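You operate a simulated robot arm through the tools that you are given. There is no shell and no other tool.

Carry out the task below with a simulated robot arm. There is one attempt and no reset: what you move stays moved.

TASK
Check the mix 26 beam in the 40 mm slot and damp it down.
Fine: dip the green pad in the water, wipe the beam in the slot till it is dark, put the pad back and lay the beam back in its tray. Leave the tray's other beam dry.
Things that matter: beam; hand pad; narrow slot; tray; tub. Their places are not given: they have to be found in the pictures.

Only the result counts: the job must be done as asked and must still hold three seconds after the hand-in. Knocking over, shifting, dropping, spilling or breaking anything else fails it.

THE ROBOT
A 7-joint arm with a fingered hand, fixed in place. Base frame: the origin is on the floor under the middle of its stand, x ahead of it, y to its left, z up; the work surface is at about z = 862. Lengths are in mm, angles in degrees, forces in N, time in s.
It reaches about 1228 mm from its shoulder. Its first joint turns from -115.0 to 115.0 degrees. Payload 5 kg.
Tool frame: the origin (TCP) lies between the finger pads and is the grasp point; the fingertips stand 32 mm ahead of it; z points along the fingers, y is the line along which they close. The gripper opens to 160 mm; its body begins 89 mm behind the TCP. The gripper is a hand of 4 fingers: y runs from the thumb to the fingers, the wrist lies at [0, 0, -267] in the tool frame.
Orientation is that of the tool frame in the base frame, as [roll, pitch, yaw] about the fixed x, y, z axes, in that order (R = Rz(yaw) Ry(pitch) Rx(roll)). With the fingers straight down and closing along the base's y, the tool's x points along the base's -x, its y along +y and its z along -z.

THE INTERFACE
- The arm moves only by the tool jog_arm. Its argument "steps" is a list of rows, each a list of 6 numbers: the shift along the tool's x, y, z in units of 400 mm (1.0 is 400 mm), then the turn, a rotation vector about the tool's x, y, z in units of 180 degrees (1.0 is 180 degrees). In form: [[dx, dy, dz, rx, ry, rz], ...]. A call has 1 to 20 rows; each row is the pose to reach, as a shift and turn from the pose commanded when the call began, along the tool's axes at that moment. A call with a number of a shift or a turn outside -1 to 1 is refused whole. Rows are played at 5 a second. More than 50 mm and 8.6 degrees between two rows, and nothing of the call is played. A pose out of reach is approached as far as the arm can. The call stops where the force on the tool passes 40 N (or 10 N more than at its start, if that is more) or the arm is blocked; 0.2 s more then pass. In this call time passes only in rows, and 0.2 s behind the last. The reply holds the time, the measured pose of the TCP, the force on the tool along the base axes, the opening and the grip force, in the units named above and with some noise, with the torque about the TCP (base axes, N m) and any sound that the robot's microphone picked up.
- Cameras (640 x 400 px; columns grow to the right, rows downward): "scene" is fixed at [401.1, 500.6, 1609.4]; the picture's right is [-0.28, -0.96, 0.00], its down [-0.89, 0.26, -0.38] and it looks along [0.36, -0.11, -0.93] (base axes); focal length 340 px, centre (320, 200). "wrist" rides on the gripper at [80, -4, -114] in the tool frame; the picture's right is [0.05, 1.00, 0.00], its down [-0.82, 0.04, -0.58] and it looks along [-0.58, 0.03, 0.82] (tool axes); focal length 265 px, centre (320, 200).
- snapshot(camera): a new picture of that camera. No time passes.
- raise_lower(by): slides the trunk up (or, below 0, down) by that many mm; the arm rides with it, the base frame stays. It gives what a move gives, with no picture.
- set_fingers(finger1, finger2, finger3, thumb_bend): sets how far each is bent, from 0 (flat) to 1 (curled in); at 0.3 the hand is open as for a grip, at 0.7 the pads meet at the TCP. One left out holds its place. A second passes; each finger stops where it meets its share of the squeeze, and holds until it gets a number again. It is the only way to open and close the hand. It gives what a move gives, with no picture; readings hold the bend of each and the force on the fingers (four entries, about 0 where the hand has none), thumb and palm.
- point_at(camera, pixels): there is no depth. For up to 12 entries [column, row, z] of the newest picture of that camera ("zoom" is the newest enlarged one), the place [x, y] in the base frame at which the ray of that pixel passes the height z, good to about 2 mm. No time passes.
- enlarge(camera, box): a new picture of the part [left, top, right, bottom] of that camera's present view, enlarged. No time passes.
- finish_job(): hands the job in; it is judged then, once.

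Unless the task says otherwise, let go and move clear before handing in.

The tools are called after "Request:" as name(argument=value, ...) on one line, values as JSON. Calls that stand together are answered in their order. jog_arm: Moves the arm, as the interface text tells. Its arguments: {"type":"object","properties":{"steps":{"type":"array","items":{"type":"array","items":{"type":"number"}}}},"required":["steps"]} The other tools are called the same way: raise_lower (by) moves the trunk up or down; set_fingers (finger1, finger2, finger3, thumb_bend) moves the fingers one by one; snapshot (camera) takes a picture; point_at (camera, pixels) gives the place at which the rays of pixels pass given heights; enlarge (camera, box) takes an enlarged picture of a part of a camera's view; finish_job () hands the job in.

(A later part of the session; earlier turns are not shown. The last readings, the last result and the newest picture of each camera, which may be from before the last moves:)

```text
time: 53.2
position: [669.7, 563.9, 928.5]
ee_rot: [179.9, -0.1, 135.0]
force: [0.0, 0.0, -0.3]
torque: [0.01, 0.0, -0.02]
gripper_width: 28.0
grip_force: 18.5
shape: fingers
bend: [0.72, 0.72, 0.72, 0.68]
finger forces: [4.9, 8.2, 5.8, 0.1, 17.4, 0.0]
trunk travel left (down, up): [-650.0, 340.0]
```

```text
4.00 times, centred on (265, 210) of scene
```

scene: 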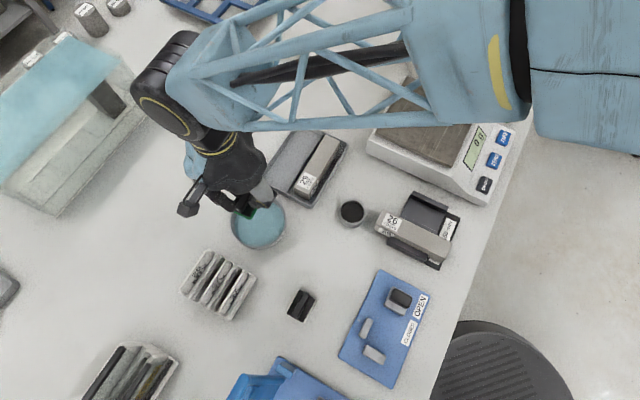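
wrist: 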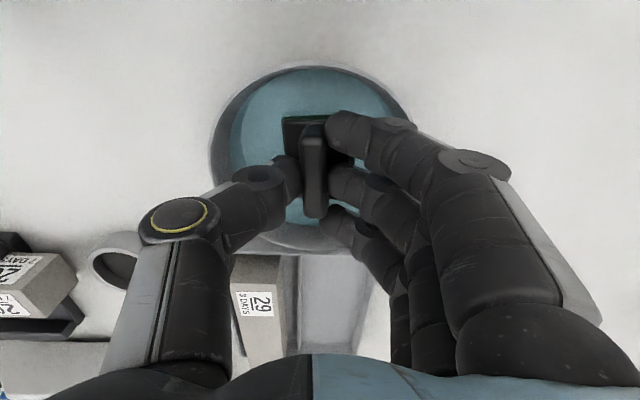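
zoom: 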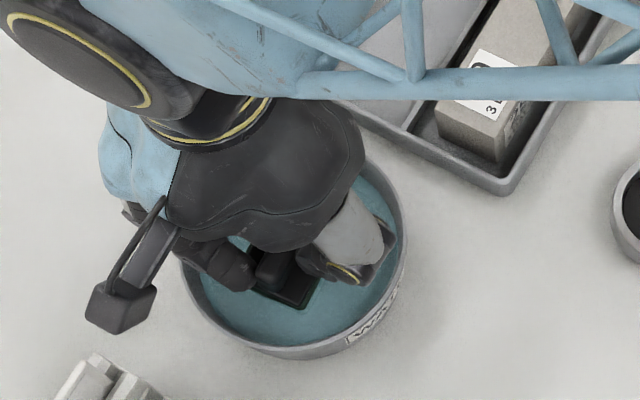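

The green sole is now under the water at z = 928.5 with no side force. I'll hold it a couple of seconds, lift it just clear of the water, and let it drip over the tub.

Request:
jog_arm(steps=[[0, 0, 0, 0, 0, 0], [0, 0, 0, 0, 0, 0], [0, 0, 0, 0, 0, 0], [0, 0, 0, 0, 0, 0], [0, 0, 0, 0, 0, 0], [0, 0, 0, 0, 0, 0], [0, 0, 0, 0, 0, 0], [0, 0, 0, 0, 0, 0], [0, 0, 0, 0, 0, 0], [0, 0, 0, 0, 0, 0]])

Request:
jog_arm(steps=[[0, 0, -0.01, 0, 0, 0], [0, 0, -0.02, 0, 0, 0], [0, 0, -0.03, 0, 0, 0], [0, 0, -0.04, 0, 0, 0], [0, 0, -0.05, 0, 0, 0], [0, 0, -0.06, 0, 0, 0], [0, 0, -0.07, 0, 0, 0], [0, 0, -0.08, 0, 0, 0], [0, 0, -0.08, 0, 0, 0], [0, 0, -0.08, 0, 0, 0], [0, 0, -0.08, 0, 0, 0], [0, 0, -0.08, 0, 0, 0], [0, 0, -0.08, 0, 0, 0], [0, 0, -0.08, 0, 0, 0], [0, 0, -0.08, 0, 0, 0], [0, 0, -0.08, 0, 0, 0]])

Request:
enlarge(camera="wrist", box=[240, 80, 400, 230])

Request:
enlarge(camera="scene", box=[215, 160, 315, 260])

```text
time: 55.4
position: [670.4, 563.5, 927.9]
ee_rot: [179.9, 0.0, 135.1]
force: [-0.3, 0.2, 0.2]
torque: [0.01, 0.0, 0.01]
gripper_width: 28.3
grip_force: 18.1
shape: fingers
bend: [0.72, 0.72, 0.72, 0.68]
finger forces: [5.0, 8.3, 5.7, 0.0, 17.3, 0.0]
trunk travel left (down, up): [-650.0, 340.0]
```

```text
time: 58.8
position: [670.5, 563.6, 960.1]
ee_rot: [180.0, 0.0, 135.0]
force: [0.2, -0.2, -0.6]
torque: [0.0, 0.0, 0.0]
gripper_width: 28.5
grip_force: 18.2
shape: fingers
bend: [0.72, 0.72, 0.72, 0.68]
finger forces: [5.0, 8.2, 5.8, 0.1, 17.5, 0.1]
trunk travel left (down, up): [-650.0, 340.0]
```

```text
2.67 times, centred on (320, 155) of wrist
```

zoom: 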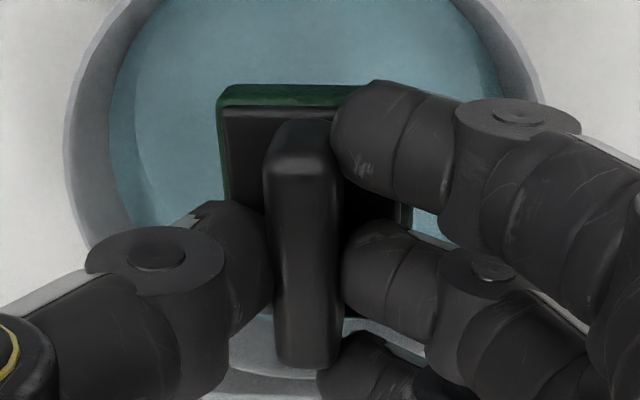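

```text
4.00 times, centred on (265, 210) of scene
```

zoom: 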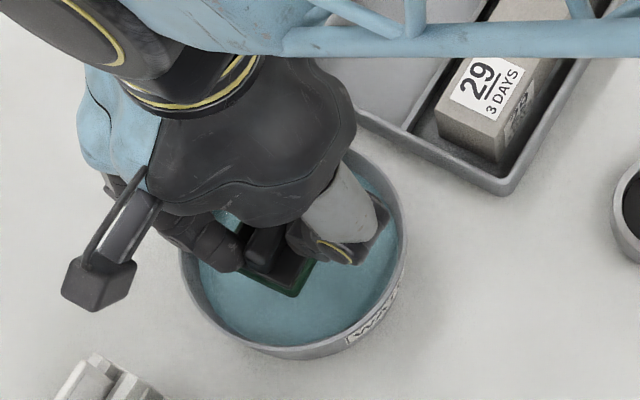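

The sole has gone dark green, so it's soaked. Before carrying it over, I'll measure the beam's present place in the slot.

Request:
enlarge(camera="scene", box=[365, 190, 465, 280])

```text
4.44 times, centred on (415, 235) of scene
```

zoom: 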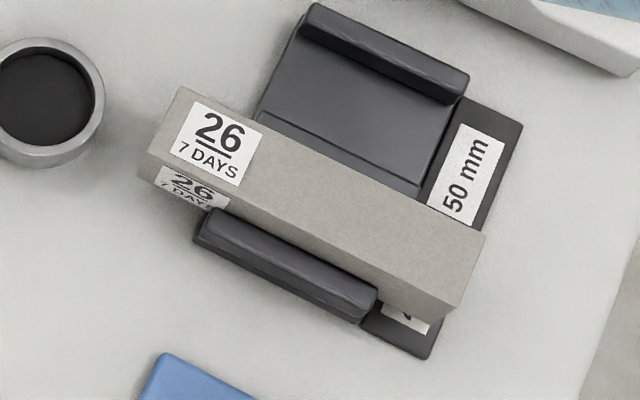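

Request:
point_at(camera="zoom", pixels=[[180, 87, 909], [485, 237, 909], [453, 304, 909], [149, 151, 909], [180, 87, 905], [485, 237, 905], [453, 304, 905], [149, 151, 905], [138, 176, 869], [448, 322, 869], [48, 100, 880], [5, 400, 862]])

```text
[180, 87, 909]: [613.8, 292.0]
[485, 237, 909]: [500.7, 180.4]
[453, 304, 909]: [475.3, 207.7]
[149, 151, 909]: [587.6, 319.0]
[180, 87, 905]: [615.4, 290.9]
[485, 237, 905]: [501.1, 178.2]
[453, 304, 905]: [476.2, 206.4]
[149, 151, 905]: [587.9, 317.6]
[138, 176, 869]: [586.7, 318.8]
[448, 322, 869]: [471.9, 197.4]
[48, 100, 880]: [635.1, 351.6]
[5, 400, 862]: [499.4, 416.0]
```

The beam lies with its centre near (545,249.5), top at about z = 907, axis 44.7 degrees. I'll carry the wet pad there by way of the pad's own spot, keeping well clear of the tray.

Request:
jog_arm(steps=[[0, 0, -0.06, 0, 0, 0], [0, 0, -0.125, 0, 0, 0], [-0.005, -0.07, -0.125, 0, 0, 0], [-0.0095, -0.143, -0.125, 0, 0, 0], [-0.014, -0.215, -0.125, 0, 0, 0], [-0.019, -0.287, -0.125, 0, 0, 0], [-0.0235, -0.358, -0.125, 0, 0, 0], [-0.0285, -0.43, -0.125, 0, 0, 0], [-0.072, -0.4796, -0.125, 0, 0, 0], [-0.1157, -0.529, -0.125, 0, 0, 0], [-0.159, -0.5787, -0.125, 0, 0, 0], [-0.203, -0.628, -0.125, 0, 0, 0], [-0.2465, -0.678, -0.125, 0, 0, 0], [-0.29, -0.7275, -0.125, 0, 0, 0], [-0.3335, -0.777, -0.125, 0, 0, 0]])

Request:
snapshot(camera="wrist")

Request:
snapshot(camera="scene")

Request:
jog_arm(steps=[[0, 0, 0, 0, 0, 0]])

```text
time: 62.0
position: [546.4, 250.1, 1011.1]
ee_rot: [-180.0, 0.0, 134.9]
force: [0.7, -0.6, -0.5]
torque: [0.0, 0.0, 0.01]
gripper_width: 28.3
grip_force: 17.1
shape: fingers
bend: [0.72, 0.72, 0.72, 0.68]
finger forces: [5.0, 7.8, 5.6, 0.0, 17.3, 0.0]
trunk travel left (down, up): [-650.0, 340.0]
```

```text
taken
```

wrist: 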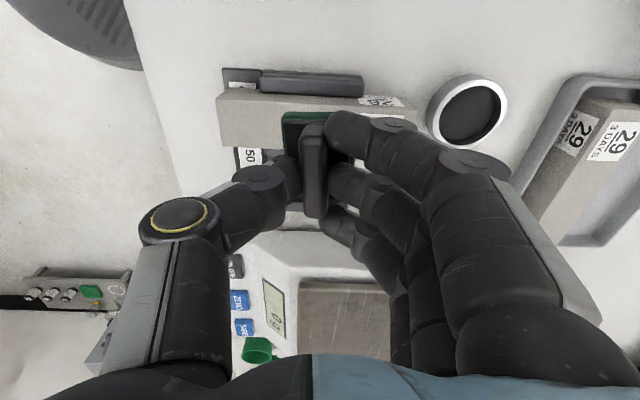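

```text
taken
```

scene: 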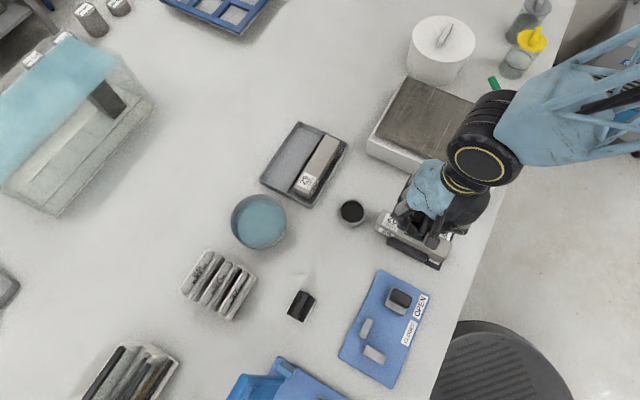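

```text
time: 62.4
position: [546.3, 250.0, 1011.2]
ee_rot: [-180.0, 0.0, 134.9]
force: [0.2, 0.9, -0.3]
torque: [0.02, 0.01, 0.02]
gripper_width: 28.3
grip_force: 17.5
shape: fingers
bend: [0.72, 0.72, 0.72, 0.68]
finger forces: [4.9, 7.8, 5.6, 0.0, 17.2, 0.0]
trunk travel left (down, up): [-650.0, 340.0]
```

The pad is directly above the beam at (546.3,250). I'll lower it to just above the beam top, then feel for contact in small steps.

Request:
jog_arm(steps=[[0, 0, 0.04, 0, 0, 0], [0, 0, 0.08, 0, 0, 0], [0, 0, 0.1, 0, 0, 0], [0, 0, 0.115, 0, 0, 0]])

Request:
jog_arm(steps=[[0, 0, 0.005, 0, 0, 0], [0, 0, 0.0075, 0, 0, 0]])

Request:
enlarge(camera="wrist", box=[200, 60, 440, 240])

Request:
enlarge(camera="scene", box=[365, 190, 465, 280])

```text
time: 63.4
position: [546.0, 250.7, 964.8]
ee_rot: [179.9, -0.1, 135.1]
force: [0.1, 1.8, 7.0]
torque: [-0.04, 0.03, -0.01]
gripper_width: 28.0
grip_force: 18.8
shape: fingers
bend: [0.72, 0.72, 0.72, 0.69]
finger forces: [5.8, 8.2, 6.3, 0.1, 17.8, 0.0]
trunk travel left (down, up): [-650.0, 340.0]
```

```text
time: 64.0
position: [544.8, 251.3, 963.9]
ee_rot: [179.8, 0.1, 135.1]
force: [2.5, 4.6, 21.6]
torque: [-0.14, 0.16, 0.01]
gripper_width: 28.3
grip_force: 25.5
shape: fingers
bend: [0.72, 0.72, 0.72, 0.69]
finger forces: [7.6, 13.0, 7.4, 0.0, 23.5, 0.0]
trunk travel left (down, up): [-650.0, 340.0]
```

```text
2.22 times, centred on (320, 150) of wrist
```

zoom: 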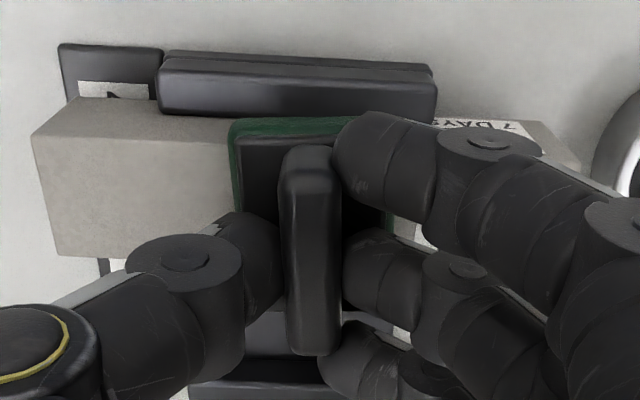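

```text
4.44 times, centred on (415, 235) of scene
```

zoom: 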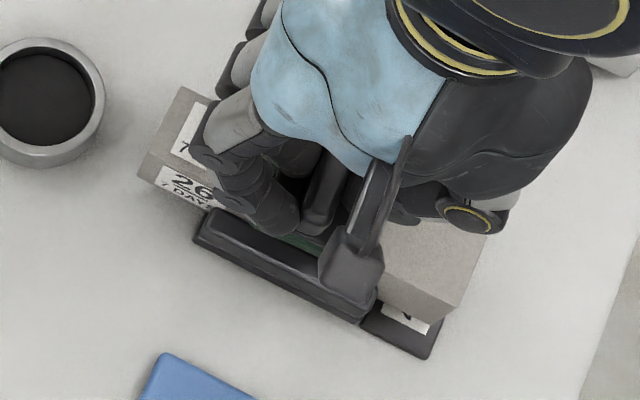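

Contact came at about z = 965, and 21.6 N is more than needed. I'll ease up to about 4-5 N and make the first slow stroke towards the thumb end, then to the label end.

Request:
jog_arm(steps=[[0, 0, -0.0045, 0, 0, 0], [0, 0, -0.0085, 0, 0, 0]])

Request:
jog_arm(steps=[[0, -0.023, 0, 0, 0, 0], [0, -0.046, 0, 0, 0, 0], [0, -0.07, 0, 0, 0, 0], [0, -0.093, 0, 0, 0, 0], [0, -0.117, 0, 0, 0, 0], [0, -0.14, 0, 0, 0, 0]])

Request:
enlarge(camera="scene", box=[365, 190, 465, 280])

```text
time: 64.6
position: [543.4, 248.3, 964.3]
ee_rot: [-179.7, 0.1, 135.1]
force: [0.2, 0.7, 0.7]
torque: [-0.02, 0.03, 0.0]
gripper_width: 28.4
grip_force: 17.6
shape: fingers
bend: [0.72, 0.72, 0.72, 0.69]
finger forces: [5.3, 7.1, 6.1, 0.1, 17.0, 0.0]
trunk travel left (down, up): [-650.0, 340.0]
```

```text
time: 66.0
position: [505.2, 210.3, 964.3]
ee_rot: [180.0, -0.1, 135.0]
force: [-0.6, -0.2, 0.0]
torque: [0.0, -0.03, 0.01]
gripper_width: 28.2
grip_force: 17.5
shape: fingers
bend: [0.72, 0.72, 0.72, 0.69]
finger forces: [5.0, 7.1, 5.6, 0.0, 16.8, 0.1]
trunk travel left (down, up): [-650.0, 340.0]
```

```text
4.44 times, centred on (415, 235) of scene
```

zoom: 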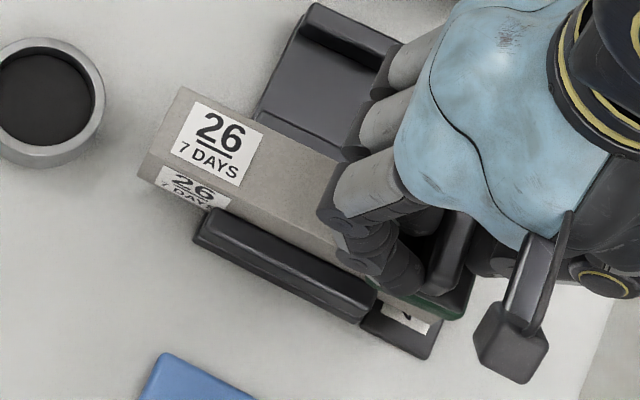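

The force fell to about 0, so the pad has lost contact after settling in the grip. I'll lower 2 mm here to restore a light press.

Request:
jog_arm(steps=[[0, 0, 0.002, 0, 0, 0], [0, 0, 0.004, 0, 0, 0]])

```text
time: 66.6
position: [505.2, 210.9, 962.3]
ee_rot: [179.8, -0.1, 135.0]
force: [1.0, 2.4, 7.2]
torque: [-0.06, 0.08, -0.04]
gripper_width: 28.1
grip_force: 19.4
shape: fingers
bend: [0.72, 0.72, 0.72, 0.69]
finger forces: [6.2, 8.0, 5.8, 0.0, 17.9, 0.1]
trunk travel left (down, up): [-650.0, 340.0]
```

Now 7.2 N of press. I'll stroke the whole length to the label end.

Request:
jog_arm(steps=[[0, 0.024, 0, 0, 0, 0], [0, 0.048, 0, 0, 0, 0], [0, 0.073, 0, 0, 0, 0], [0, 0.097, 0, 0, 0, 0], [0, 0.121, 0, 0, 0, 0], [0, 0.145, 0, 0, 0, 0], [0, 0.169, 0, 0, 0, 0], [0, 0.193, 0, 0, 0, 0], [0, 0.218, 0, 0, 0, 0], [0, 0.242, 0, 0, 0, 0], [0, 0.266, 0, 0, 0, 0], [0, 0.29, 0, 0, 0, 0]])

Request:
enlarge(camera="scene", box=[365, 190, 465, 280])

Request:
enlarge(camera="wrist", box=[160, 60, 440, 240])

```text
time: 69.2
position: [585.7, 292.1, 963.3]
ee_rot: [-180.0, 0.0, 135.0]
force: [-3.2, -2.3, 5.9]
torque: [-0.32, 0.24, 0.01]
gripper_width: 28.7
grip_force: 19.7
shape: fingers
bend: [0.72, 0.72, 0.72, 0.69]
finger forces: [4.7, 6.2, 5.4, 0.1, 23.0, 0.0]
trunk travel left (down, up): [-650.0, 340.0]
```

```text
4.44 times, centred on (415, 235) of scene
```

zoom: 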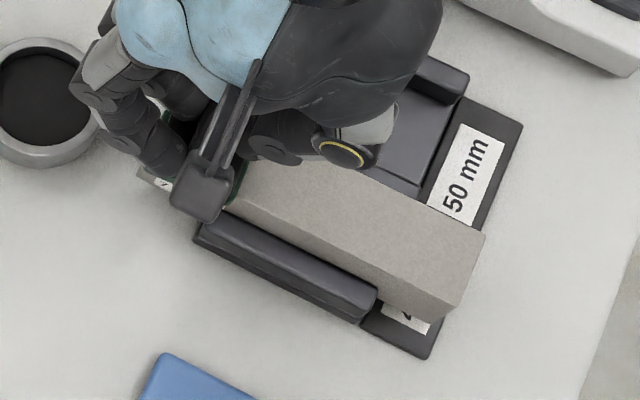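

```text
2.22 times, centred on (300, 150) of wrist
```

zoom: 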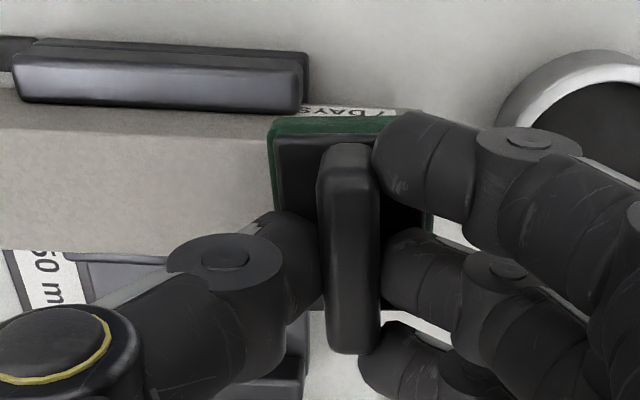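

The beam held its place and the friction is about 4 N, but there's no clear darkening yet. I'll make more full-length passes.

Request:
jog_arm(steps=[[0, -0.029, 0, 0, 0, 0], [0, -0.058, 0, 0, 0, 0], [0, -0.087, 0, 0, 0, 0], [0, -0.116, 0, 0, 0, 0], [0, -0.145, 0, 0, 0, 0], [0, -0.174, 0, 0, 0, 0], [0, -0.203, 0, 0, 0, 0], [0, -0.232, 0, 0, 0, 0], [0, -0.261, 0, 0, 0, 0], [0, -0.29, 0, 0, 0, 0]])

Request:
enlarge(camera="scene", box=[365, 190, 465, 280])

Request:
enlarge(camera="wrist", box=[240, 60, 520, 240])

```text
time: 71.4
position: [503.5, 208.6, 965.0]
ee_rot: [-179.9, 0.1, 134.9]
force: [0.1, 1.2, 4.3]
torque: [-0.05, 0.02, 0.02]
gripper_width: 28.1
grip_force: 17.4
shape: fingers
bend: [0.72, 0.72, 0.73, 0.69]
finger forces: [5.2, 7.4, 5.8, 0.0, 17.1, 0.1]
trunk travel left (down, up): [-650.0, 340.0]
```

```text
4.44 times, centred on (415, 235) of scene
```

zoom: 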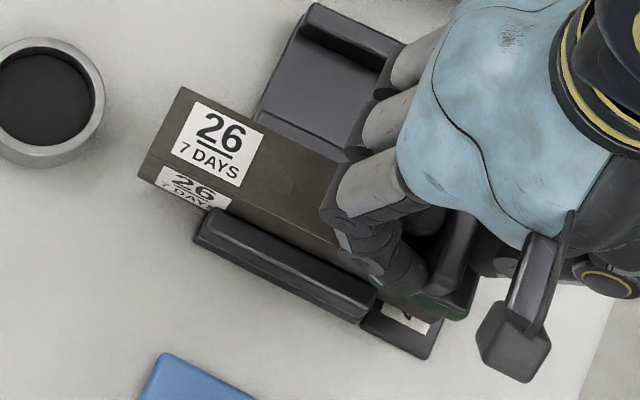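

```text
2.22 times, centred on (380, 150) of wrist
```

zoom: 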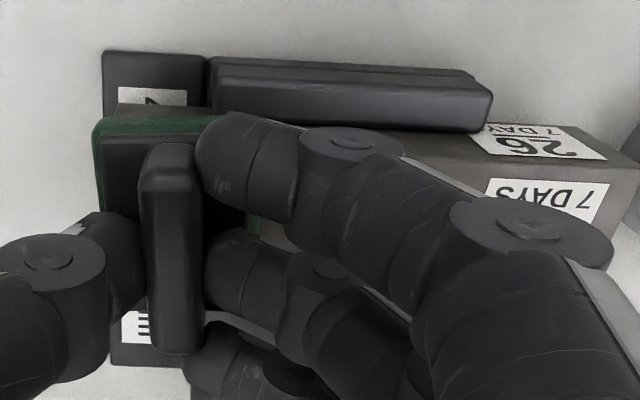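

The beam has turned clearly dark across the top and side at zoom (280,190). I'll make one more pass to the middle, lift off and check the whole beam.

Request:
jog_arm(steps=[[0, 0.029, 0, 0, 0, 0], [0, 0.058, 0, 0, 0, 0], [0, 0.087, 0, 0, 0, 0], [0, 0.116, 0, 0, 0, 0], [0, 0.145, 0, 0, 0, 0], [0, 0.145, -0.02, 0, 0, 0], [0, 0.145, -0.05, 0, 0, 0], [0, 0.145, -0.08, 0, 0, 0], [0, 0.145, -0.125, 0, 0, 0]])

Request:
enlarge(camera="scene", box=[365, 190, 465, 280])

Request:
snapshot(camera="wrist")

```text
time: 73.4
position: [544.5, 250.4, 1014.1]
ee_rot: [179.9, 0.0, 135.1]
force: [-0.6, -0.7, -0.4]
torque: [-0.01, -0.01, -0.04]
gripper_width: 28.0
grip_force: 16.2
shape: fingers
bend: [0.72, 0.72, 0.73, 0.69]
finger forces: [4.6, 6.8, 5.3, 0.0, 15.9, 0.0]
trunk travel left (down, up): [-650.0, 340.0]
```

```text
4.44 times, centred on (415, 235) of scene
```

zoom: 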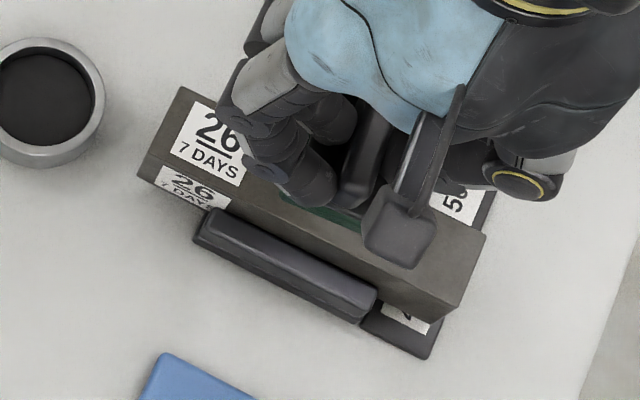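

```text
taken
```

wrist: 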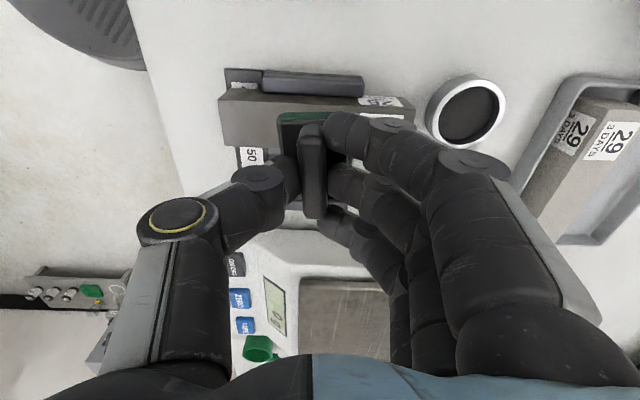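

The whole beam is dark now. I'll carry the pad back above its own spot and lower it towards the bench.

Request:
jog_arm(steps=[[0.0376, 0.0445, 0, 0, 0, 0], [0.0753, 0.089, 0, 0, 0, 0], [0.1129, 0.1335, 0, 0, 0, 0], [0.1505, 0.178, 0, 0, 0, 0], [0.1881, 0.2225, 0, 0, 0, 0], [0.2258, 0.267, 0, 0, 0, 0], [0.2634, 0.3115, 0, 0, 0, 0], [0.301, 0.356, 0, 0, 0, 0], [0.301, 0.356, 0.05, 0, 0, 0], [0.301, 0.356, 0.1, 0, 0, 0], [0.301, 0.356, 0.15, 0, 0, 0], [0.301, 0.356, 0.2, 0, 0, 0]])

Request:
enlarge(camera="scene", box=[270, 200, 390, 300])

Request:
snapshot(camera="wrist")

Request:
jog_arm(steps=[[0, 0, 0, 0, 0, 0]])

```text
time: 76.0
position: [561.9, 436.4, 934.1]
ee_rot: [180.0, 0.1, 134.9]
force: [-0.2, -0.4, -1.1]
torque: [0.01, 0.01, 0.0]
gripper_width: 28.0
grip_force: 15.9
shape: fingers
bend: [0.73, 0.72, 0.73, 0.69]
finger forces: [4.5, 6.8, 4.9, 0.1, 15.6, 0.1]
trunk travel left (down, up): [-650.0, 340.0]
```

```text
4.00 times, centred on (330, 250) of scene
```

zoom: 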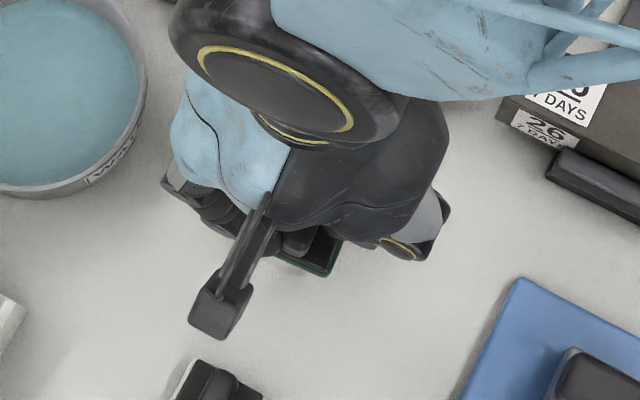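

```text
taken
```

wrist: 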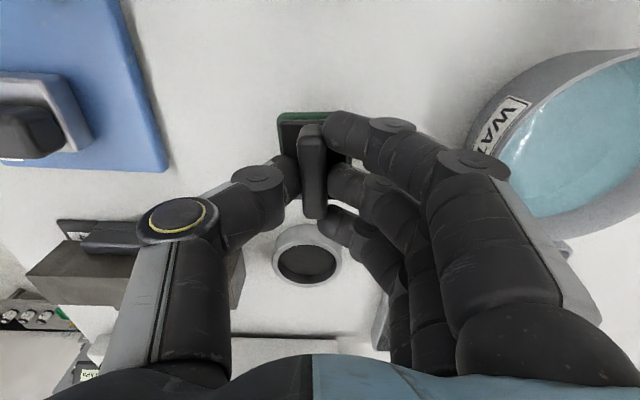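

```text
time: 76.4
position: [562.1, 436.4, 934.3]
ee_rot: [180.0, -0.1, 135.1]
force: [0.1, -0.1, -0.6]
torque: [-0.02, 0.0, -0.03]
gripper_width: 28.0
grip_force: 15.5
shape: fingers
bend: [0.73, 0.72, 0.73, 0.69]
finger forces: [4.5, 6.8, 4.9, 0.0, 15.7, 0.0]
trunk travel left (down, up): [-650.0, 340.0]
```

The pad is above its spot, with its centre about 2 mm off, which I'll correct on the way down. I'll lower slowly until it touches the bench.

Request:
jog_arm(steps=[[0.0035, -0.0035, 0.0125, 0, 0, 0], [0.0035, -0.0035, 0.025, 0, 0, 0], [0.0035, -0.0035, 0.0375, 0, 0, 0], [0.0035, -0.0035, 0.0425, 0, 0, 0]])

Request:
jog_arm(steps=[[0, 0, 0.0025, 0, 0, 0], [0, 0, 0.005, 0, 0, 0]])

```text
time: 77.4
position: [559.3, 437.0, 917.5]
ee_rot: [-180.0, 0.0, 135.0]
force: [0.4, 0.7, -0.5]
torque: [0.0, 0.0, 0.03]
gripper_width: 27.9
grip_force: 16.3
shape: fingers
bend: [0.73, 0.72, 0.73, 0.69]
finger forces: [4.5, 6.8, 4.9, 0.1, 15.6, 0.0]
trunk travel left (down, up): [-650.0, 340.0]
```

```text
time: 78.0
position: [558.4, 437.4, 915.2]
ee_rot: [-180.0, 0.1, 134.9]
force: [0.1, -0.7, -0.2]
torque: [-0.01, 0.0, -0.04]
gripper_width: 28.1
grip_force: 15.8
shape: fingers
bend: [0.73, 0.72, 0.73, 0.69]
finger forces: [4.5, 6.8, 4.9, 0.1, 15.6, 0.1]
trunk travel left (down, up): [-650.0, 340.0]
```

No contact yet at z = 915.2. I'll continue down in 1 mm steps.

Request:
jog_arm(steps=[[0, 0, 0.0025, 0, 0, 0], [0, 0, 0.005, 0, 0, 0]])

Request:
enlarge(camera="wrist", box=[220, 80, 420, 230])

```text
time: 78.6
position: [561.2, 436.6, 912.8]
ee_rot: [-179.9, 0.0, 135.0]
force: [0.0, -0.5, -0.2]
torque: [-0.03, 0.01, -0.02]
gripper_width: 28.0
grip_force: 16.0
shape: fingers
bend: [0.73, 0.72, 0.73, 0.69]
finger forces: [4.5, 6.8, 4.9, 0.0, 15.5, 0.1]
trunk travel left (down, up): [-650.0, 340.0]
```

```text
2.67 times, centred on (320, 155) of wrist
```

zoom: 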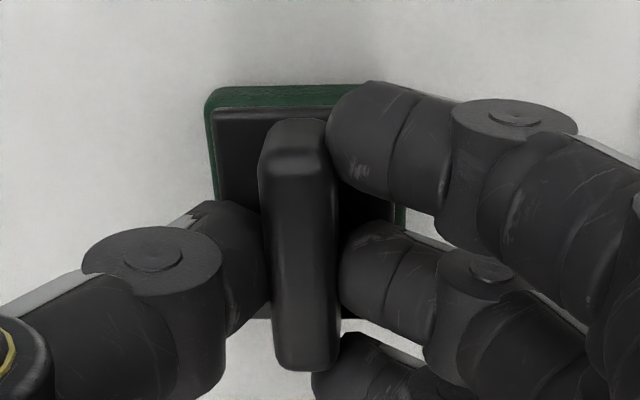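

Still free at z = 912.8. I'll go on down gently.

Request:
jog_arm(steps=[[0, 0, 0.0025, 0, 0, 0], [0, 0, 0.005, 0, 0, 0]])

```text
time: 79.2
position: [561.5, 437.8, 911.4]
ee_rot: [179.9, -0.1, 134.9]
force: [0.7, -0.3, 6.8]
torque: [-0.2, 0.14, 0.02]
gripper_width: 28.1
grip_force: 18.1
shape: fingers
bend: [0.72, 0.72, 0.73, 0.69]
finger forces: [5.1, 7.1, 5.3, 0.0, 19.4, 0.0]
trunk travel left (down, up): [-650.0, 340.0]
```

The pad is on the bench (6.8 N at z = 911.4). I'll relieve the press by 1 mm, loosen slightly, and check forces before opening further.

Request:
jog_arm(steps=[[0, 0, -0.0025, 0, 0, 0]])

Request:
set_fingers(finger1=0.68, finger2=0.68, finger3=0.68, thumb_bend=0.655)

Request:
enlarge(camera="wrist", box=[220, 80, 420, 230])

```text
time: 79.6
position: [558.9, 437.0, 911.4]
ee_rot: [-180.0, 0.1, 135.0]
force: [1.0, -0.9, 1.6]
torque: [-0.04, 0.0, 0.01]
gripper_width: 27.8
grip_force: 16.4
shape: fingers
bend: [0.73, 0.72, 0.73, 0.69]
finger forces: [4.6, 6.9, 5.1, 0.0, 16.8, 0.1]
trunk travel left (down, up): [-650.0, 340.0]
```

```text
time: 80.6
position: [559.4, 438.6, 913.1]
ee_rot: [180.0, 0.0, 135.0]
force: [1.6, -0.4, 14.7]
torque: [0.07, 0.05, 0.01]
gripper_width: 31.2
grip_force: 9.0
shape: fingers
bend: [0.69, 0.69, 0.68, 0.65]
finger forces: [3.1, 6.9, 0.0, 0.0, 7.9, 0.0]
trunk travel left (down, up): [-650.0, 340.0]
```

```text
2.67 times, centred on (320, 155) of wrist
```

zoom: 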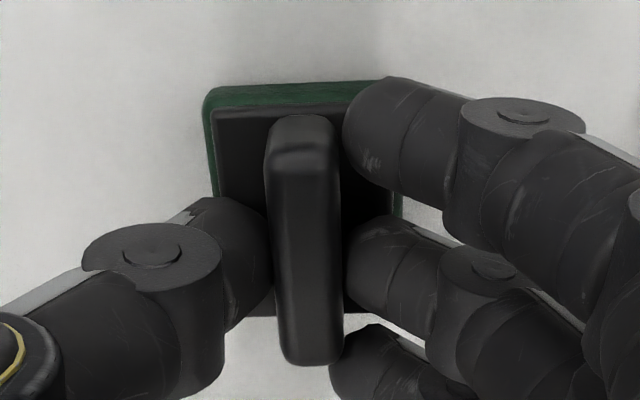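

As the fingers opened, their tips pressed on the plate (14.7 N). I'll rise 4 mm and check.

Request:
jog_arm(steps=[[0, 0, -0.005, 0, 0, 0], [0, 0, -0.01, 0, 0, 0]])

Request:
enlarge(camera="wrist", box=[220, 80, 420, 230])

```text
time: 81.2
position: [558.4, 437.4, 916.1]
ee_rot: [-179.9, 0.1, 135.0]
force: [-0.2, -0.7, 0.1]
torque: [0.03, -0.04, -0.02]
gripper_width: 32.3
grip_force: 0.0
shape: fingers
bend: [0.68, 0.68, 0.68, 0.65]
finger forces: [0.0, 0.4, 0.0, 0.0, 0.4, 0.0]
trunk travel left (down, up): [-650.0, 340.0]
```

```text
2.67 times, centred on (320, 155) of wrist
```

zoom: 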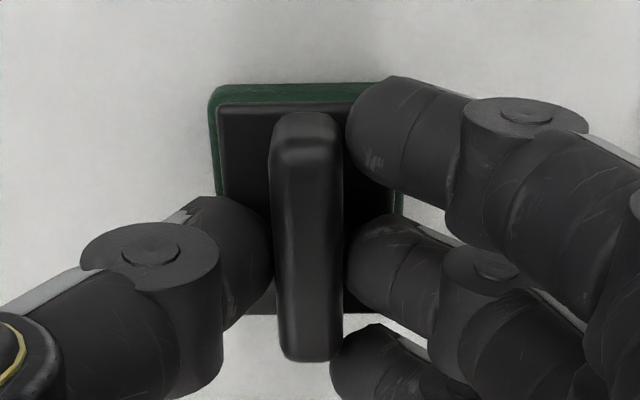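

Only 0.4 N remains on finger 2 and the thumb. I'll open wider now, then rise.

Request:
set_fingers(finger1=0.64, finger2=0.64, finger3=0.64, thumb_bend=0.62)

Request:
enlarge(camera="wrist", box=[220, 80, 420, 230])

```text
time: 82.2
position: [558.0, 437.2, 917.4]
ee_rot: [-180.0, 0.0, 135.1]
force: [-0.2, 0.1, -0.3]
torque: [0.01, -0.01, 0.03]
gripper_width: 42.4
grip_force: 0.1
shape: fingers
bend: [0.64, 0.64, 0.64, 0.62]
finger forces: [0.1, 0.1, 0.0, 0.0, 0.1, 0.0]
trunk travel left (down, up): [-650.0, 340.0]
```

```text
2.67 times, centred on (320, 155) of wrist
```

zoom: 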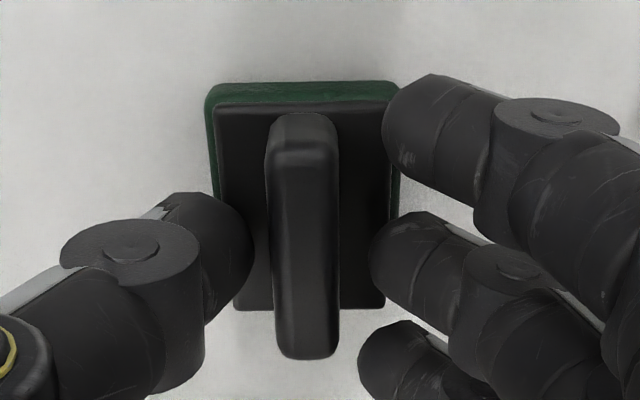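

The pad is free and standing flat. I'll rise straight up and look at it from above.

Request:
jog_arm(steps=[[0, 0, -0.03, 0, 0, 0], [0, 0, -0.08, 0, 0, 0], [0, 0, -0.13, 0, 0, 0], [0, 0, -0.18, 0, 0, 0], [0, 0, -0.23, 0, 0, 0], [0, 0, -0.27, 0, 0, 0]])

Request:
enlarge(camera="wrist", box=[280, 65, 370, 155])

Request:
point_at(camera="zoom", pixels=[[200, 200, 864]])

```text
time: 83.6
position: [558.5, 438.0, 1024.4]
ee_rot: [180.0, 0.0, 135.0]
force: [0.3, -0.4, -0.4]
torque: [0.04, 0.0, 0.02]
gripper_width: 42.5
grip_force: 0.1
shape: fingers
bend: [0.64, 0.64, 0.64, 0.62]
finger forces: [0.0, 0.1, 0.0, 0.0, 0.1, 0.0]
trunk travel left (down, up): [-650.0, 340.0]
```

```text
4.44 times, centred on (325, 110) of wrist
```

zoom: 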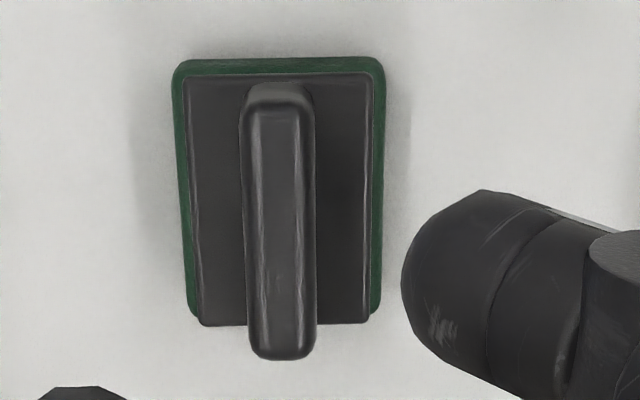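

```text
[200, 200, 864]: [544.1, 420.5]
```

Request:
point_at(camera="zoom", pixels=[[174, 63, 864], [384, 60, 864], [377, 315, 864], [191, 315, 864]])

Request:
snapshot(camera="scene")

```text
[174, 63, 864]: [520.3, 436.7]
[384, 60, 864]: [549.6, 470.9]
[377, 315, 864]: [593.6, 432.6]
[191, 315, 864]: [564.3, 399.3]
```

```text
taken
```

scene: 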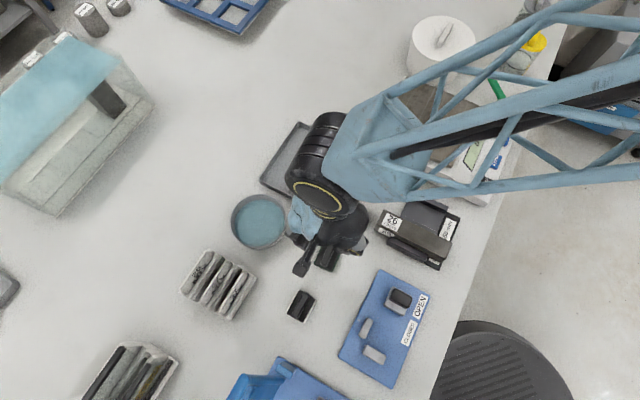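

The pad is back with its centre at (557,435), within 1 mm of where it stood. I'll go back over the beam and turn the hand to yaw -135 for the pick.

Request:
jog_arm(steps=[[-0.0258, -0.0297, -0.01, 0, 0, -0.0417], [-0.0517, -0.0594, -0.02, 0, 0, -0.0833], [-0.0775, -0.0891, -0.03, 0, 0, -0.125], [-0.1033, -0.1188, -0.04, 0, 0, -0.1667], [-0.1292, -0.1485, -0.04, 0, 0, -0.2083], [-0.155, -0.1782, -0.04, 0, 0, -0.25], [-0.1808, -0.208, -0.04, 0, 0, -0.2917], [-0.2067, -0.2377, -0.04, 0, 0, -0.3333], [-0.2325, -0.2674, -0.04, 0, 0, -0.375], [-0.2583, -0.2971, -0.04, 0, 0, -0.4167], [-0.2842, -0.3268, -0.04, 0, 0, -0.4583], [-0.31, -0.3565, -0.04, 0, 0, -0.5]])

Request:
set_fingers(finger1=0.565, finger2=0.565, finger3=0.565, thumb_bend=0.56)

Request:
snapshot(camera="wrist")

Request:
snapshot(camera="scene")

```text
time: 86.2
position: [544.7, 248.1, 1040.0]
ee_rot: [180.0, 0.0, -134.8]
force: [0.1, -0.4, 0.7]
torque: [0.0, -0.01, 0.02]
gripper_width: 42.8
grip_force: 0.0
shape: fingers
bend: [0.64, 0.64, 0.64, 0.62]
finger forces: [0.0, 0.1, 0.0, 0.1, 0.1, 0.1]
trunk travel left (down, up): [-650.0, 340.0]
```

```text
time: 87.2
position: [545.1, 248.9, 1039.4]
ee_rot: [180.0, 0.1, -135.0]
force: [0.2, 0.3, -0.9]
torque: [0.02, -0.01, -0.01]
gripper_width: 67.3
grip_force: 0.1
shape: fingers
bend: [0.56, 0.56, 0.56, 0.56]
finger forces: [0.1, 0.0, 0.0, 0.0, 0.0, 0.1]
trunk travel left (down, up): [-650.0, 340.0]
```

```text
taken
```

wrist: 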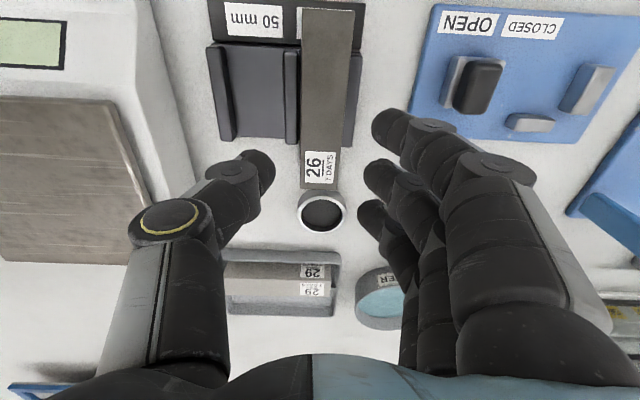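

```text
taken
```

scene: 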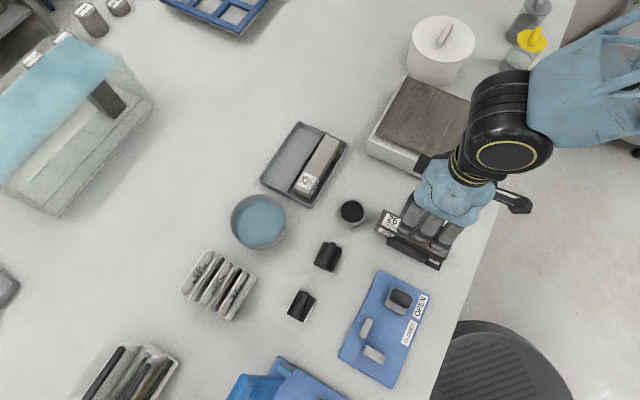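

The beam is plainly dark in both views. I'll measure its place from this wrist view for the pick.

Request:
enlarge(camera="wrist", box=[240, 0, 400, 200])

```text
2.00 times, centred on (320, 100) of wrist
```

zoom: 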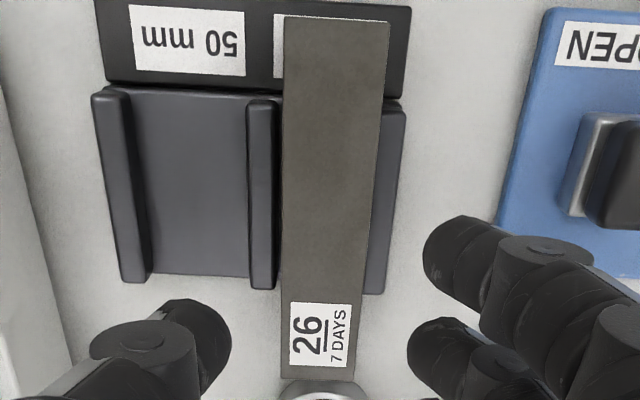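

Request:
point_at(camera="zoom", pixels=[[284, 16, 908], [390, 22, 908], [353, 380, 908], [280, 378, 908], [284, 16, 911], [390, 22, 911], [353, 380, 911], [280, 378, 911], [250, 102, 885], [252, 280, 885], [405, 112, 885], [382, 290, 885]])

```text
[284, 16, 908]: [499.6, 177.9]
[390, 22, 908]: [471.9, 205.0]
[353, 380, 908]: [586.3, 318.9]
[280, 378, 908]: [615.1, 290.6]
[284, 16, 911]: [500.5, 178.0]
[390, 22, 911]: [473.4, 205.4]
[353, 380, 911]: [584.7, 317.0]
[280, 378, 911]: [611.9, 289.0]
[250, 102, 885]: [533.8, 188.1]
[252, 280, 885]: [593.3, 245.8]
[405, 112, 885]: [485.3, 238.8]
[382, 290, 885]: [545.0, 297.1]
```

The beam's centre reads (543,248), top z = 909, angle 44.6 degrees, about 2 mm from the hand's line. I'll correct for that and descend to grip height in stages.

Request:
jog_arm(steps=[[0.001, 0.0005, 0.05, 0, 0, 0.0005], [0.002, 0.001, 0.1, 0, 0, 0.001], [0.0035, 0.0015, 0.15, 0, 0, 0.0015], [0.0045, 0.0022, 0.2, 0, 0, 0.0022]])

Request:
enlarge(camera="wrist", box=[220, 90, 420, 240])

Request:
jog_arm(steps=[[0, 0, 0, 0, 0, 0]])

```text
time: 88.2
position: [543.5, 247.1, 961.8]
ee_rot: [180.0, 0.0, -135.4]
force: [0.1, 0.7, 0.3]
torque: [0.02, 0.01, 0.02]
gripper_width: 67.3
grip_force: 0.1
shape: fingers
bend: [0.56, 0.56, 0.56, 0.56]
finger forces: [0.0, 0.0, 0.0, 0.1, 0.1, 0.0]
trunk travel left (down, up): [-650.0, 340.0]
```

```text
2.67 times, centred on (320, 165) of wrist
```

zoom: 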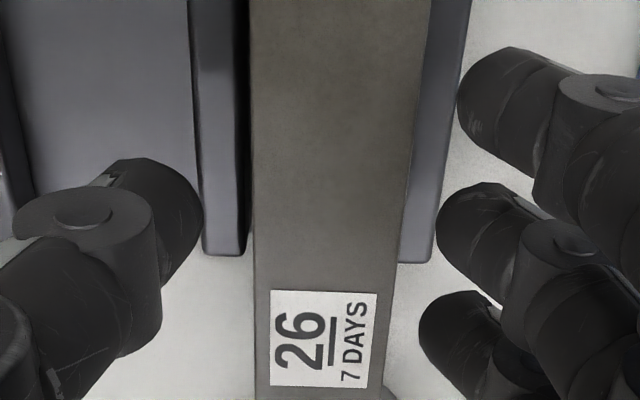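

```text
time: 88.6
position: [543.5, 247.2, 961.8]
ee_rot: [180.0, 0.0, -135.4]
force: [0.0, -0.5, -0.1]
torque: [-0.03, 0.01, 0.01]
gripper_width: 67.4
grip_force: 0.0
shape: fingers
bend: [0.56, 0.56, 0.56, 0.56]
finger forces: [0.0, 0.0, 0.0, 0.0, 0.1, 0.1]
trunk travel left (down, up): [-650.0, 340.0]
```

The beam sits about 3 mm towards the fingers. I'll shift the hand 4.5 mm that way, since the beam drifted towards the thumb when squeezed before, and go down to z = 932.

Request:
jog_arm(steps=[[0, 0.006, 0.0125, 0, 0, 0], [0, 0.011, 0.025, 0, 0, 0], [0, 0.011, 0.0375, 0, 0, 0], [0, 0.011, 0.05, 0, 0, 0]])

Request:
enlarge(camera="wrist", box=[220, 90, 420, 240])

Request:
jog_arm(steps=[[0, 0, 0.0075, 0, 0, 0], [0, 0, 0.015, 0, 0, 0], [0, 0, 0.0245, 0, 0, 0]])

Request:
enlarge(camera="wrist", box=[220, 90, 420, 240])

```text
time: 89.6
position: [541.7, 251.9, 940.8]
ee_rot: [-180.0, 0.0, -135.4]
force: [-0.2, 0.1, -0.2]
torque: [-0.01, -0.02, -0.01]
gripper_width: 67.6
grip_force: 0.0
shape: fingers
bend: [0.56, 0.56, 0.56, 0.56]
finger forces: [0.0, 0.0, 0.0, 0.0, 0.0, 0.1]
trunk travel left (down, up): [-650.0, 340.0]
```

```text
2.67 times, centred on (320, 165) of wrist
```

zoom: 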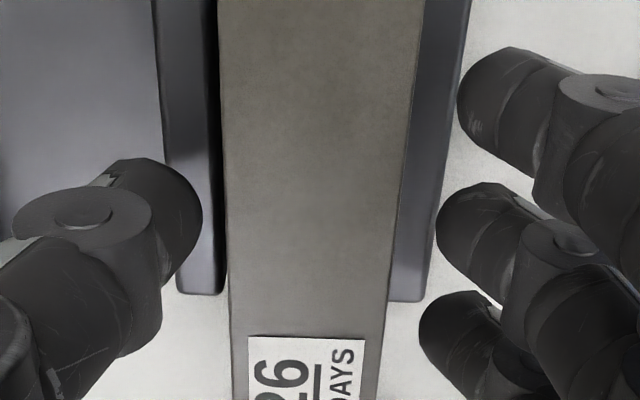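

```text
time: 90.4
position: [541.8, 251.8, 930.8]
ee_rot: [-179.9, 0.0, -135.4]
force: [-0.4, 0.0, 0.3]
torque: [-0.01, 0.01, -0.03]
gripper_width: 67.4
grip_force: 0.0
shape: fingers
bend: [0.56, 0.56, 0.56, 0.56]
finger forces: [0.1, 0.0, 0.0, 0.0, 0.0, 0.1]
trunk travel left (down, up): [-650.0, 340.0]
```

```text
2.67 times, centred on (320, 165) of wrist
```

zoom: 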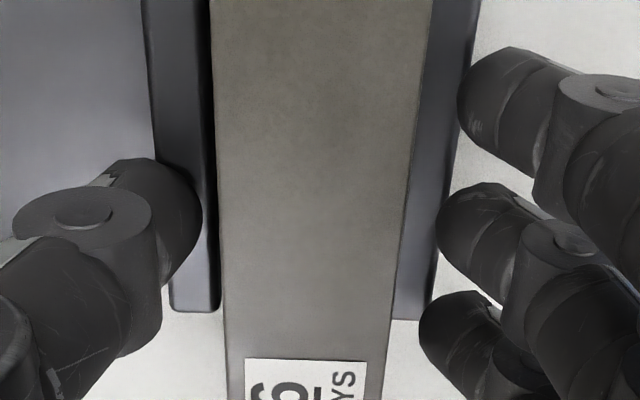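

No contact at z = 930.8, and the beam is now about 2 mm towards the thumb. I'll close in stages.

Request:
set_fingers(finger1=0.61, finger2=0.61, finger3=0.61, thumb_bend=0.59)

Request:
set_fingers(finger1=0.65, finger2=0.65, finger3=0.65, thumb_bend=0.65)

Request:
enlarge(camera="wrist", box=[220, 90, 420, 240])

```text
time: 91.4
position: [541.4, 252.7, 930.8]
ee_rot: [-179.9, 0.0, -135.3]
force: [0.4, -0.7, 0.8]
torque: [0.01, -0.02, 0.0]
gripper_width: 54.7
grip_force: 0.5
shape: fingers
bend: [0.61, 0.61, 0.61, 0.59]
finger forces: [0.1, 0.1, 0.3, 0.0, 0.3, 0.0]
trunk travel left (down, up): [-650.0, 340.0]
```

```text
time: 92.4
position: [540.6, 250.6, 929.8]
ee_rot: [180.0, 0.0, -135.4]
force: [1.0, 0.1, 0.0]
torque: [0.02, 0.01, 0.02]
gripper_width: 50.9
grip_force: 9.8
shape: fingers
bend: [0.62, 0.62, 0.62, 0.62]
finger forces: [3.1, 3.2, 3.4, 0.0, 9.2, 0.0]
trunk travel left (down, up): [-650.0, 340.0]
```

```text
2.67 times, centred on (320, 165) of wrist
```

zoom: 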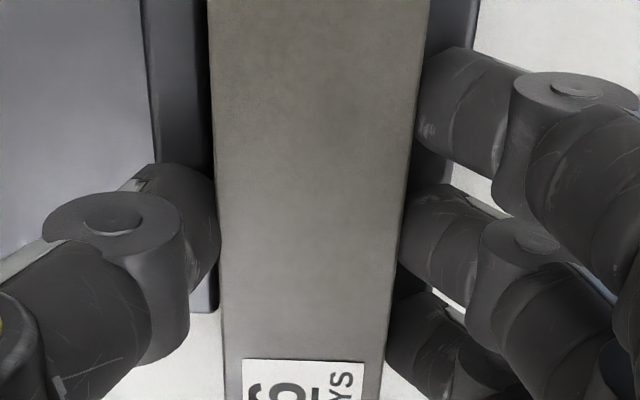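

The contact is even (about 3 N on each finger, 9 N on the thumb). I'll tighten to the same squeeze as before.

Request:
set_fingers(finger1=0.72, finger2=0.72, finger3=0.72, thumb_bend=0.72)

Request:
jog_arm(steps=[[0, 0, -0.0125, 0, 0, 0], [0, 0, -0.025, 0, 0, 0], [0, 0, -0.05, 0, 0, 0]])

Request:
enlarge(camera="scene", box=[365, 180, 465, 280])

Request:
enlarge(camera="wrist", box=[220, 90, 420, 240])

```text
time: 93.4
position: [541.1, 252.1, 929.3]
ee_rot: [180.0, 0.0, -135.4]
force: [-0.4, 0.5, -0.3]
torque: [0.03, 0.01, -0.01]
gripper_width: 50.0
grip_force: 23.5
shape: fingers
bend: [0.63, 0.63, 0.63, 0.64]
finger forces: [7.7, 7.7, 7.9, 0.1, 23.2, 0.1]
trunk travel left (down, up): [-650.0, 340.0]
```

```text
time: 94.2
position: [540.7, 251.6, 949.8]
ee_rot: [-179.9, 0.0, -135.3]
force: [0.3, -0.2, -6.0]
torque: [0.03, -0.01, 0.0]
gripper_width: 49.8
grip_force: 22.8
shape: fingers
bend: [0.63, 0.63, 0.63, 0.64]
finger forces: [7.7, 7.7, 7.8, 0.0, 23.2, 0.0]
trunk travel left (down, up): [-650.0, 340.0]
```

```text
4.00 times, centred on (415, 230) of scene
```

zoom: 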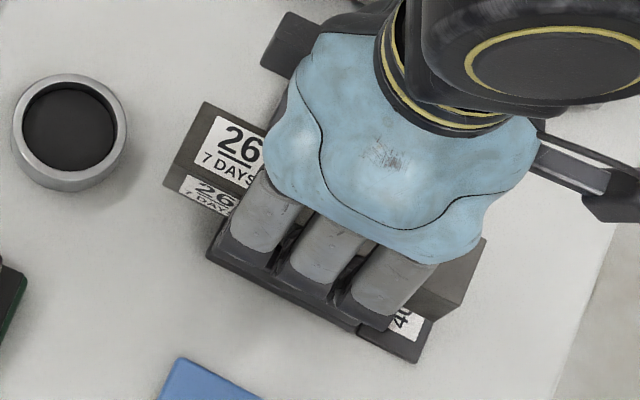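

```text
2.67 times, centred on (320, 165) of wrist
```

zoom: 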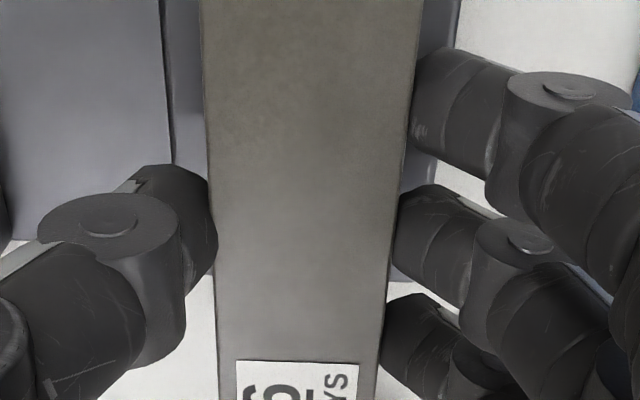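

The beam is up (6 N load) and hangs level, about 3.7 mm towards the thumb in the hand. I'll raise it to z = 1047, then carry it back above its place in the tray while turning it back.

Request:
jog_arm(steps=[[0, 0, -0.05, 0, 0, 0], [0, 0, -0.1, 0, 0, 0], [0, 0, -0.15, 0, 0, 0], [0, 0, -0.2, 0, 0, 0], [0, 0, -0.2425, 0, 0, 0]])

Request:
jog_arm(steps=[[-0.0639, -0.0098, 0, 0, 0, -0.0382], [-0.1278, -0.0197, 0, 0, 0, -0.0765], [-0.1917, -0.0295, 0, 0, 0, -0.1147], [-0.2555, -0.0394, 0, 0, 0, -0.153], [-0.3194, -0.0492, 0, 0, 0, -0.1912], [-0.3833, -0.0591, 0, 0, 0, -0.2295], [-0.4472, -0.0689, 0, 0, 0, -0.2677], [-0.5111, -0.0788, 0, 0, 0, -0.306], [-0.575, -0.0886, 0, 0, 0, -0.3442], [-0.6388, -0.0985, 0, 0, 0, -0.3825], [-0.7027, -0.1083, 0, 0, 0, -0.4207], [-0.7666, -0.1182, 0, 0, 0, -0.459], [-0.8305, -0.128, 0, 0, 0, -0.4972]])

Request:
snapshot(camera="wrist")

Request:
snapshot(camera="scene")

Request:
jog_arm(steps=[[0, 0, 0, 0, 0, 0]])

```text
time: 95.4
position: [541.3, 249.7, 1045.7]
ee_rot: [180.0, 0.0, -135.3]
force: [-0.1, -0.5, -5.9]
torque: [0.04, -0.01, 0.01]
gripper_width: 49.7
grip_force: 23.3
shape: fingers
bend: [0.63, 0.63, 0.63, 0.64]
finger forces: [7.7, 7.7, 7.6, 0.0, 23.2, 0.0]
trunk travel left (down, up): [-650.0, 340.0]
```

```text
time: 98.2
position: [816.0, 447.3, 1046.6]
ee_rot: [179.9, 0.2, -45.8]
force: [0.3, 0.7, -4.8]
torque: [-0.01, 0.05, 0.0]
gripper_width: 49.8
grip_force: 23.1
shape: fingers
bend: [0.63, 0.63, 0.63, 0.64]
finger forces: [7.7, 7.6, 7.6, 0.0, 23.1, 0.0]
trunk travel left (down, up): [-650.0, 340.0]
```

```text
taken
```

wrist: 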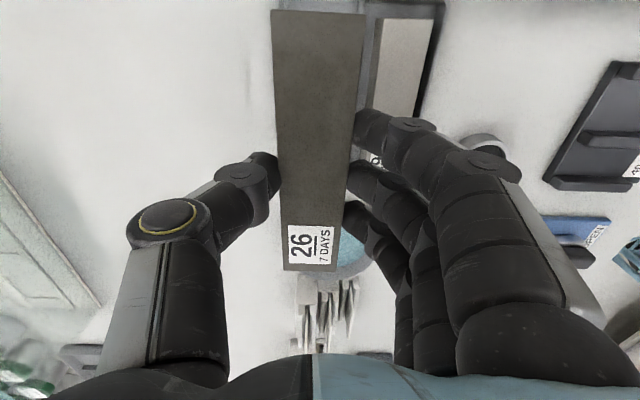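

```text
taken
```

scene: 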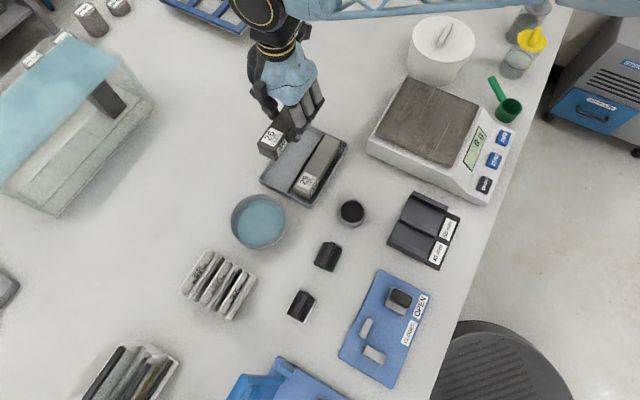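

```text
time: 98.6
position: [815.7, 446.4, 1047.2]
ee_rot: [-180.0, 0.1, -45.9]
force: [0.2, 0.5, -5.7]
torque: [-0.02, 0.04, 0.02]
gripper_width: 49.5
grip_force: 23.3
shape: fingers
bend: [0.63, 0.63, 0.63, 0.64]
finger forces: [7.7, 7.6, 7.6, 0.0, 23.1, 0.0]
trunk travel left (down, up): [-650.0, 340.0]
```

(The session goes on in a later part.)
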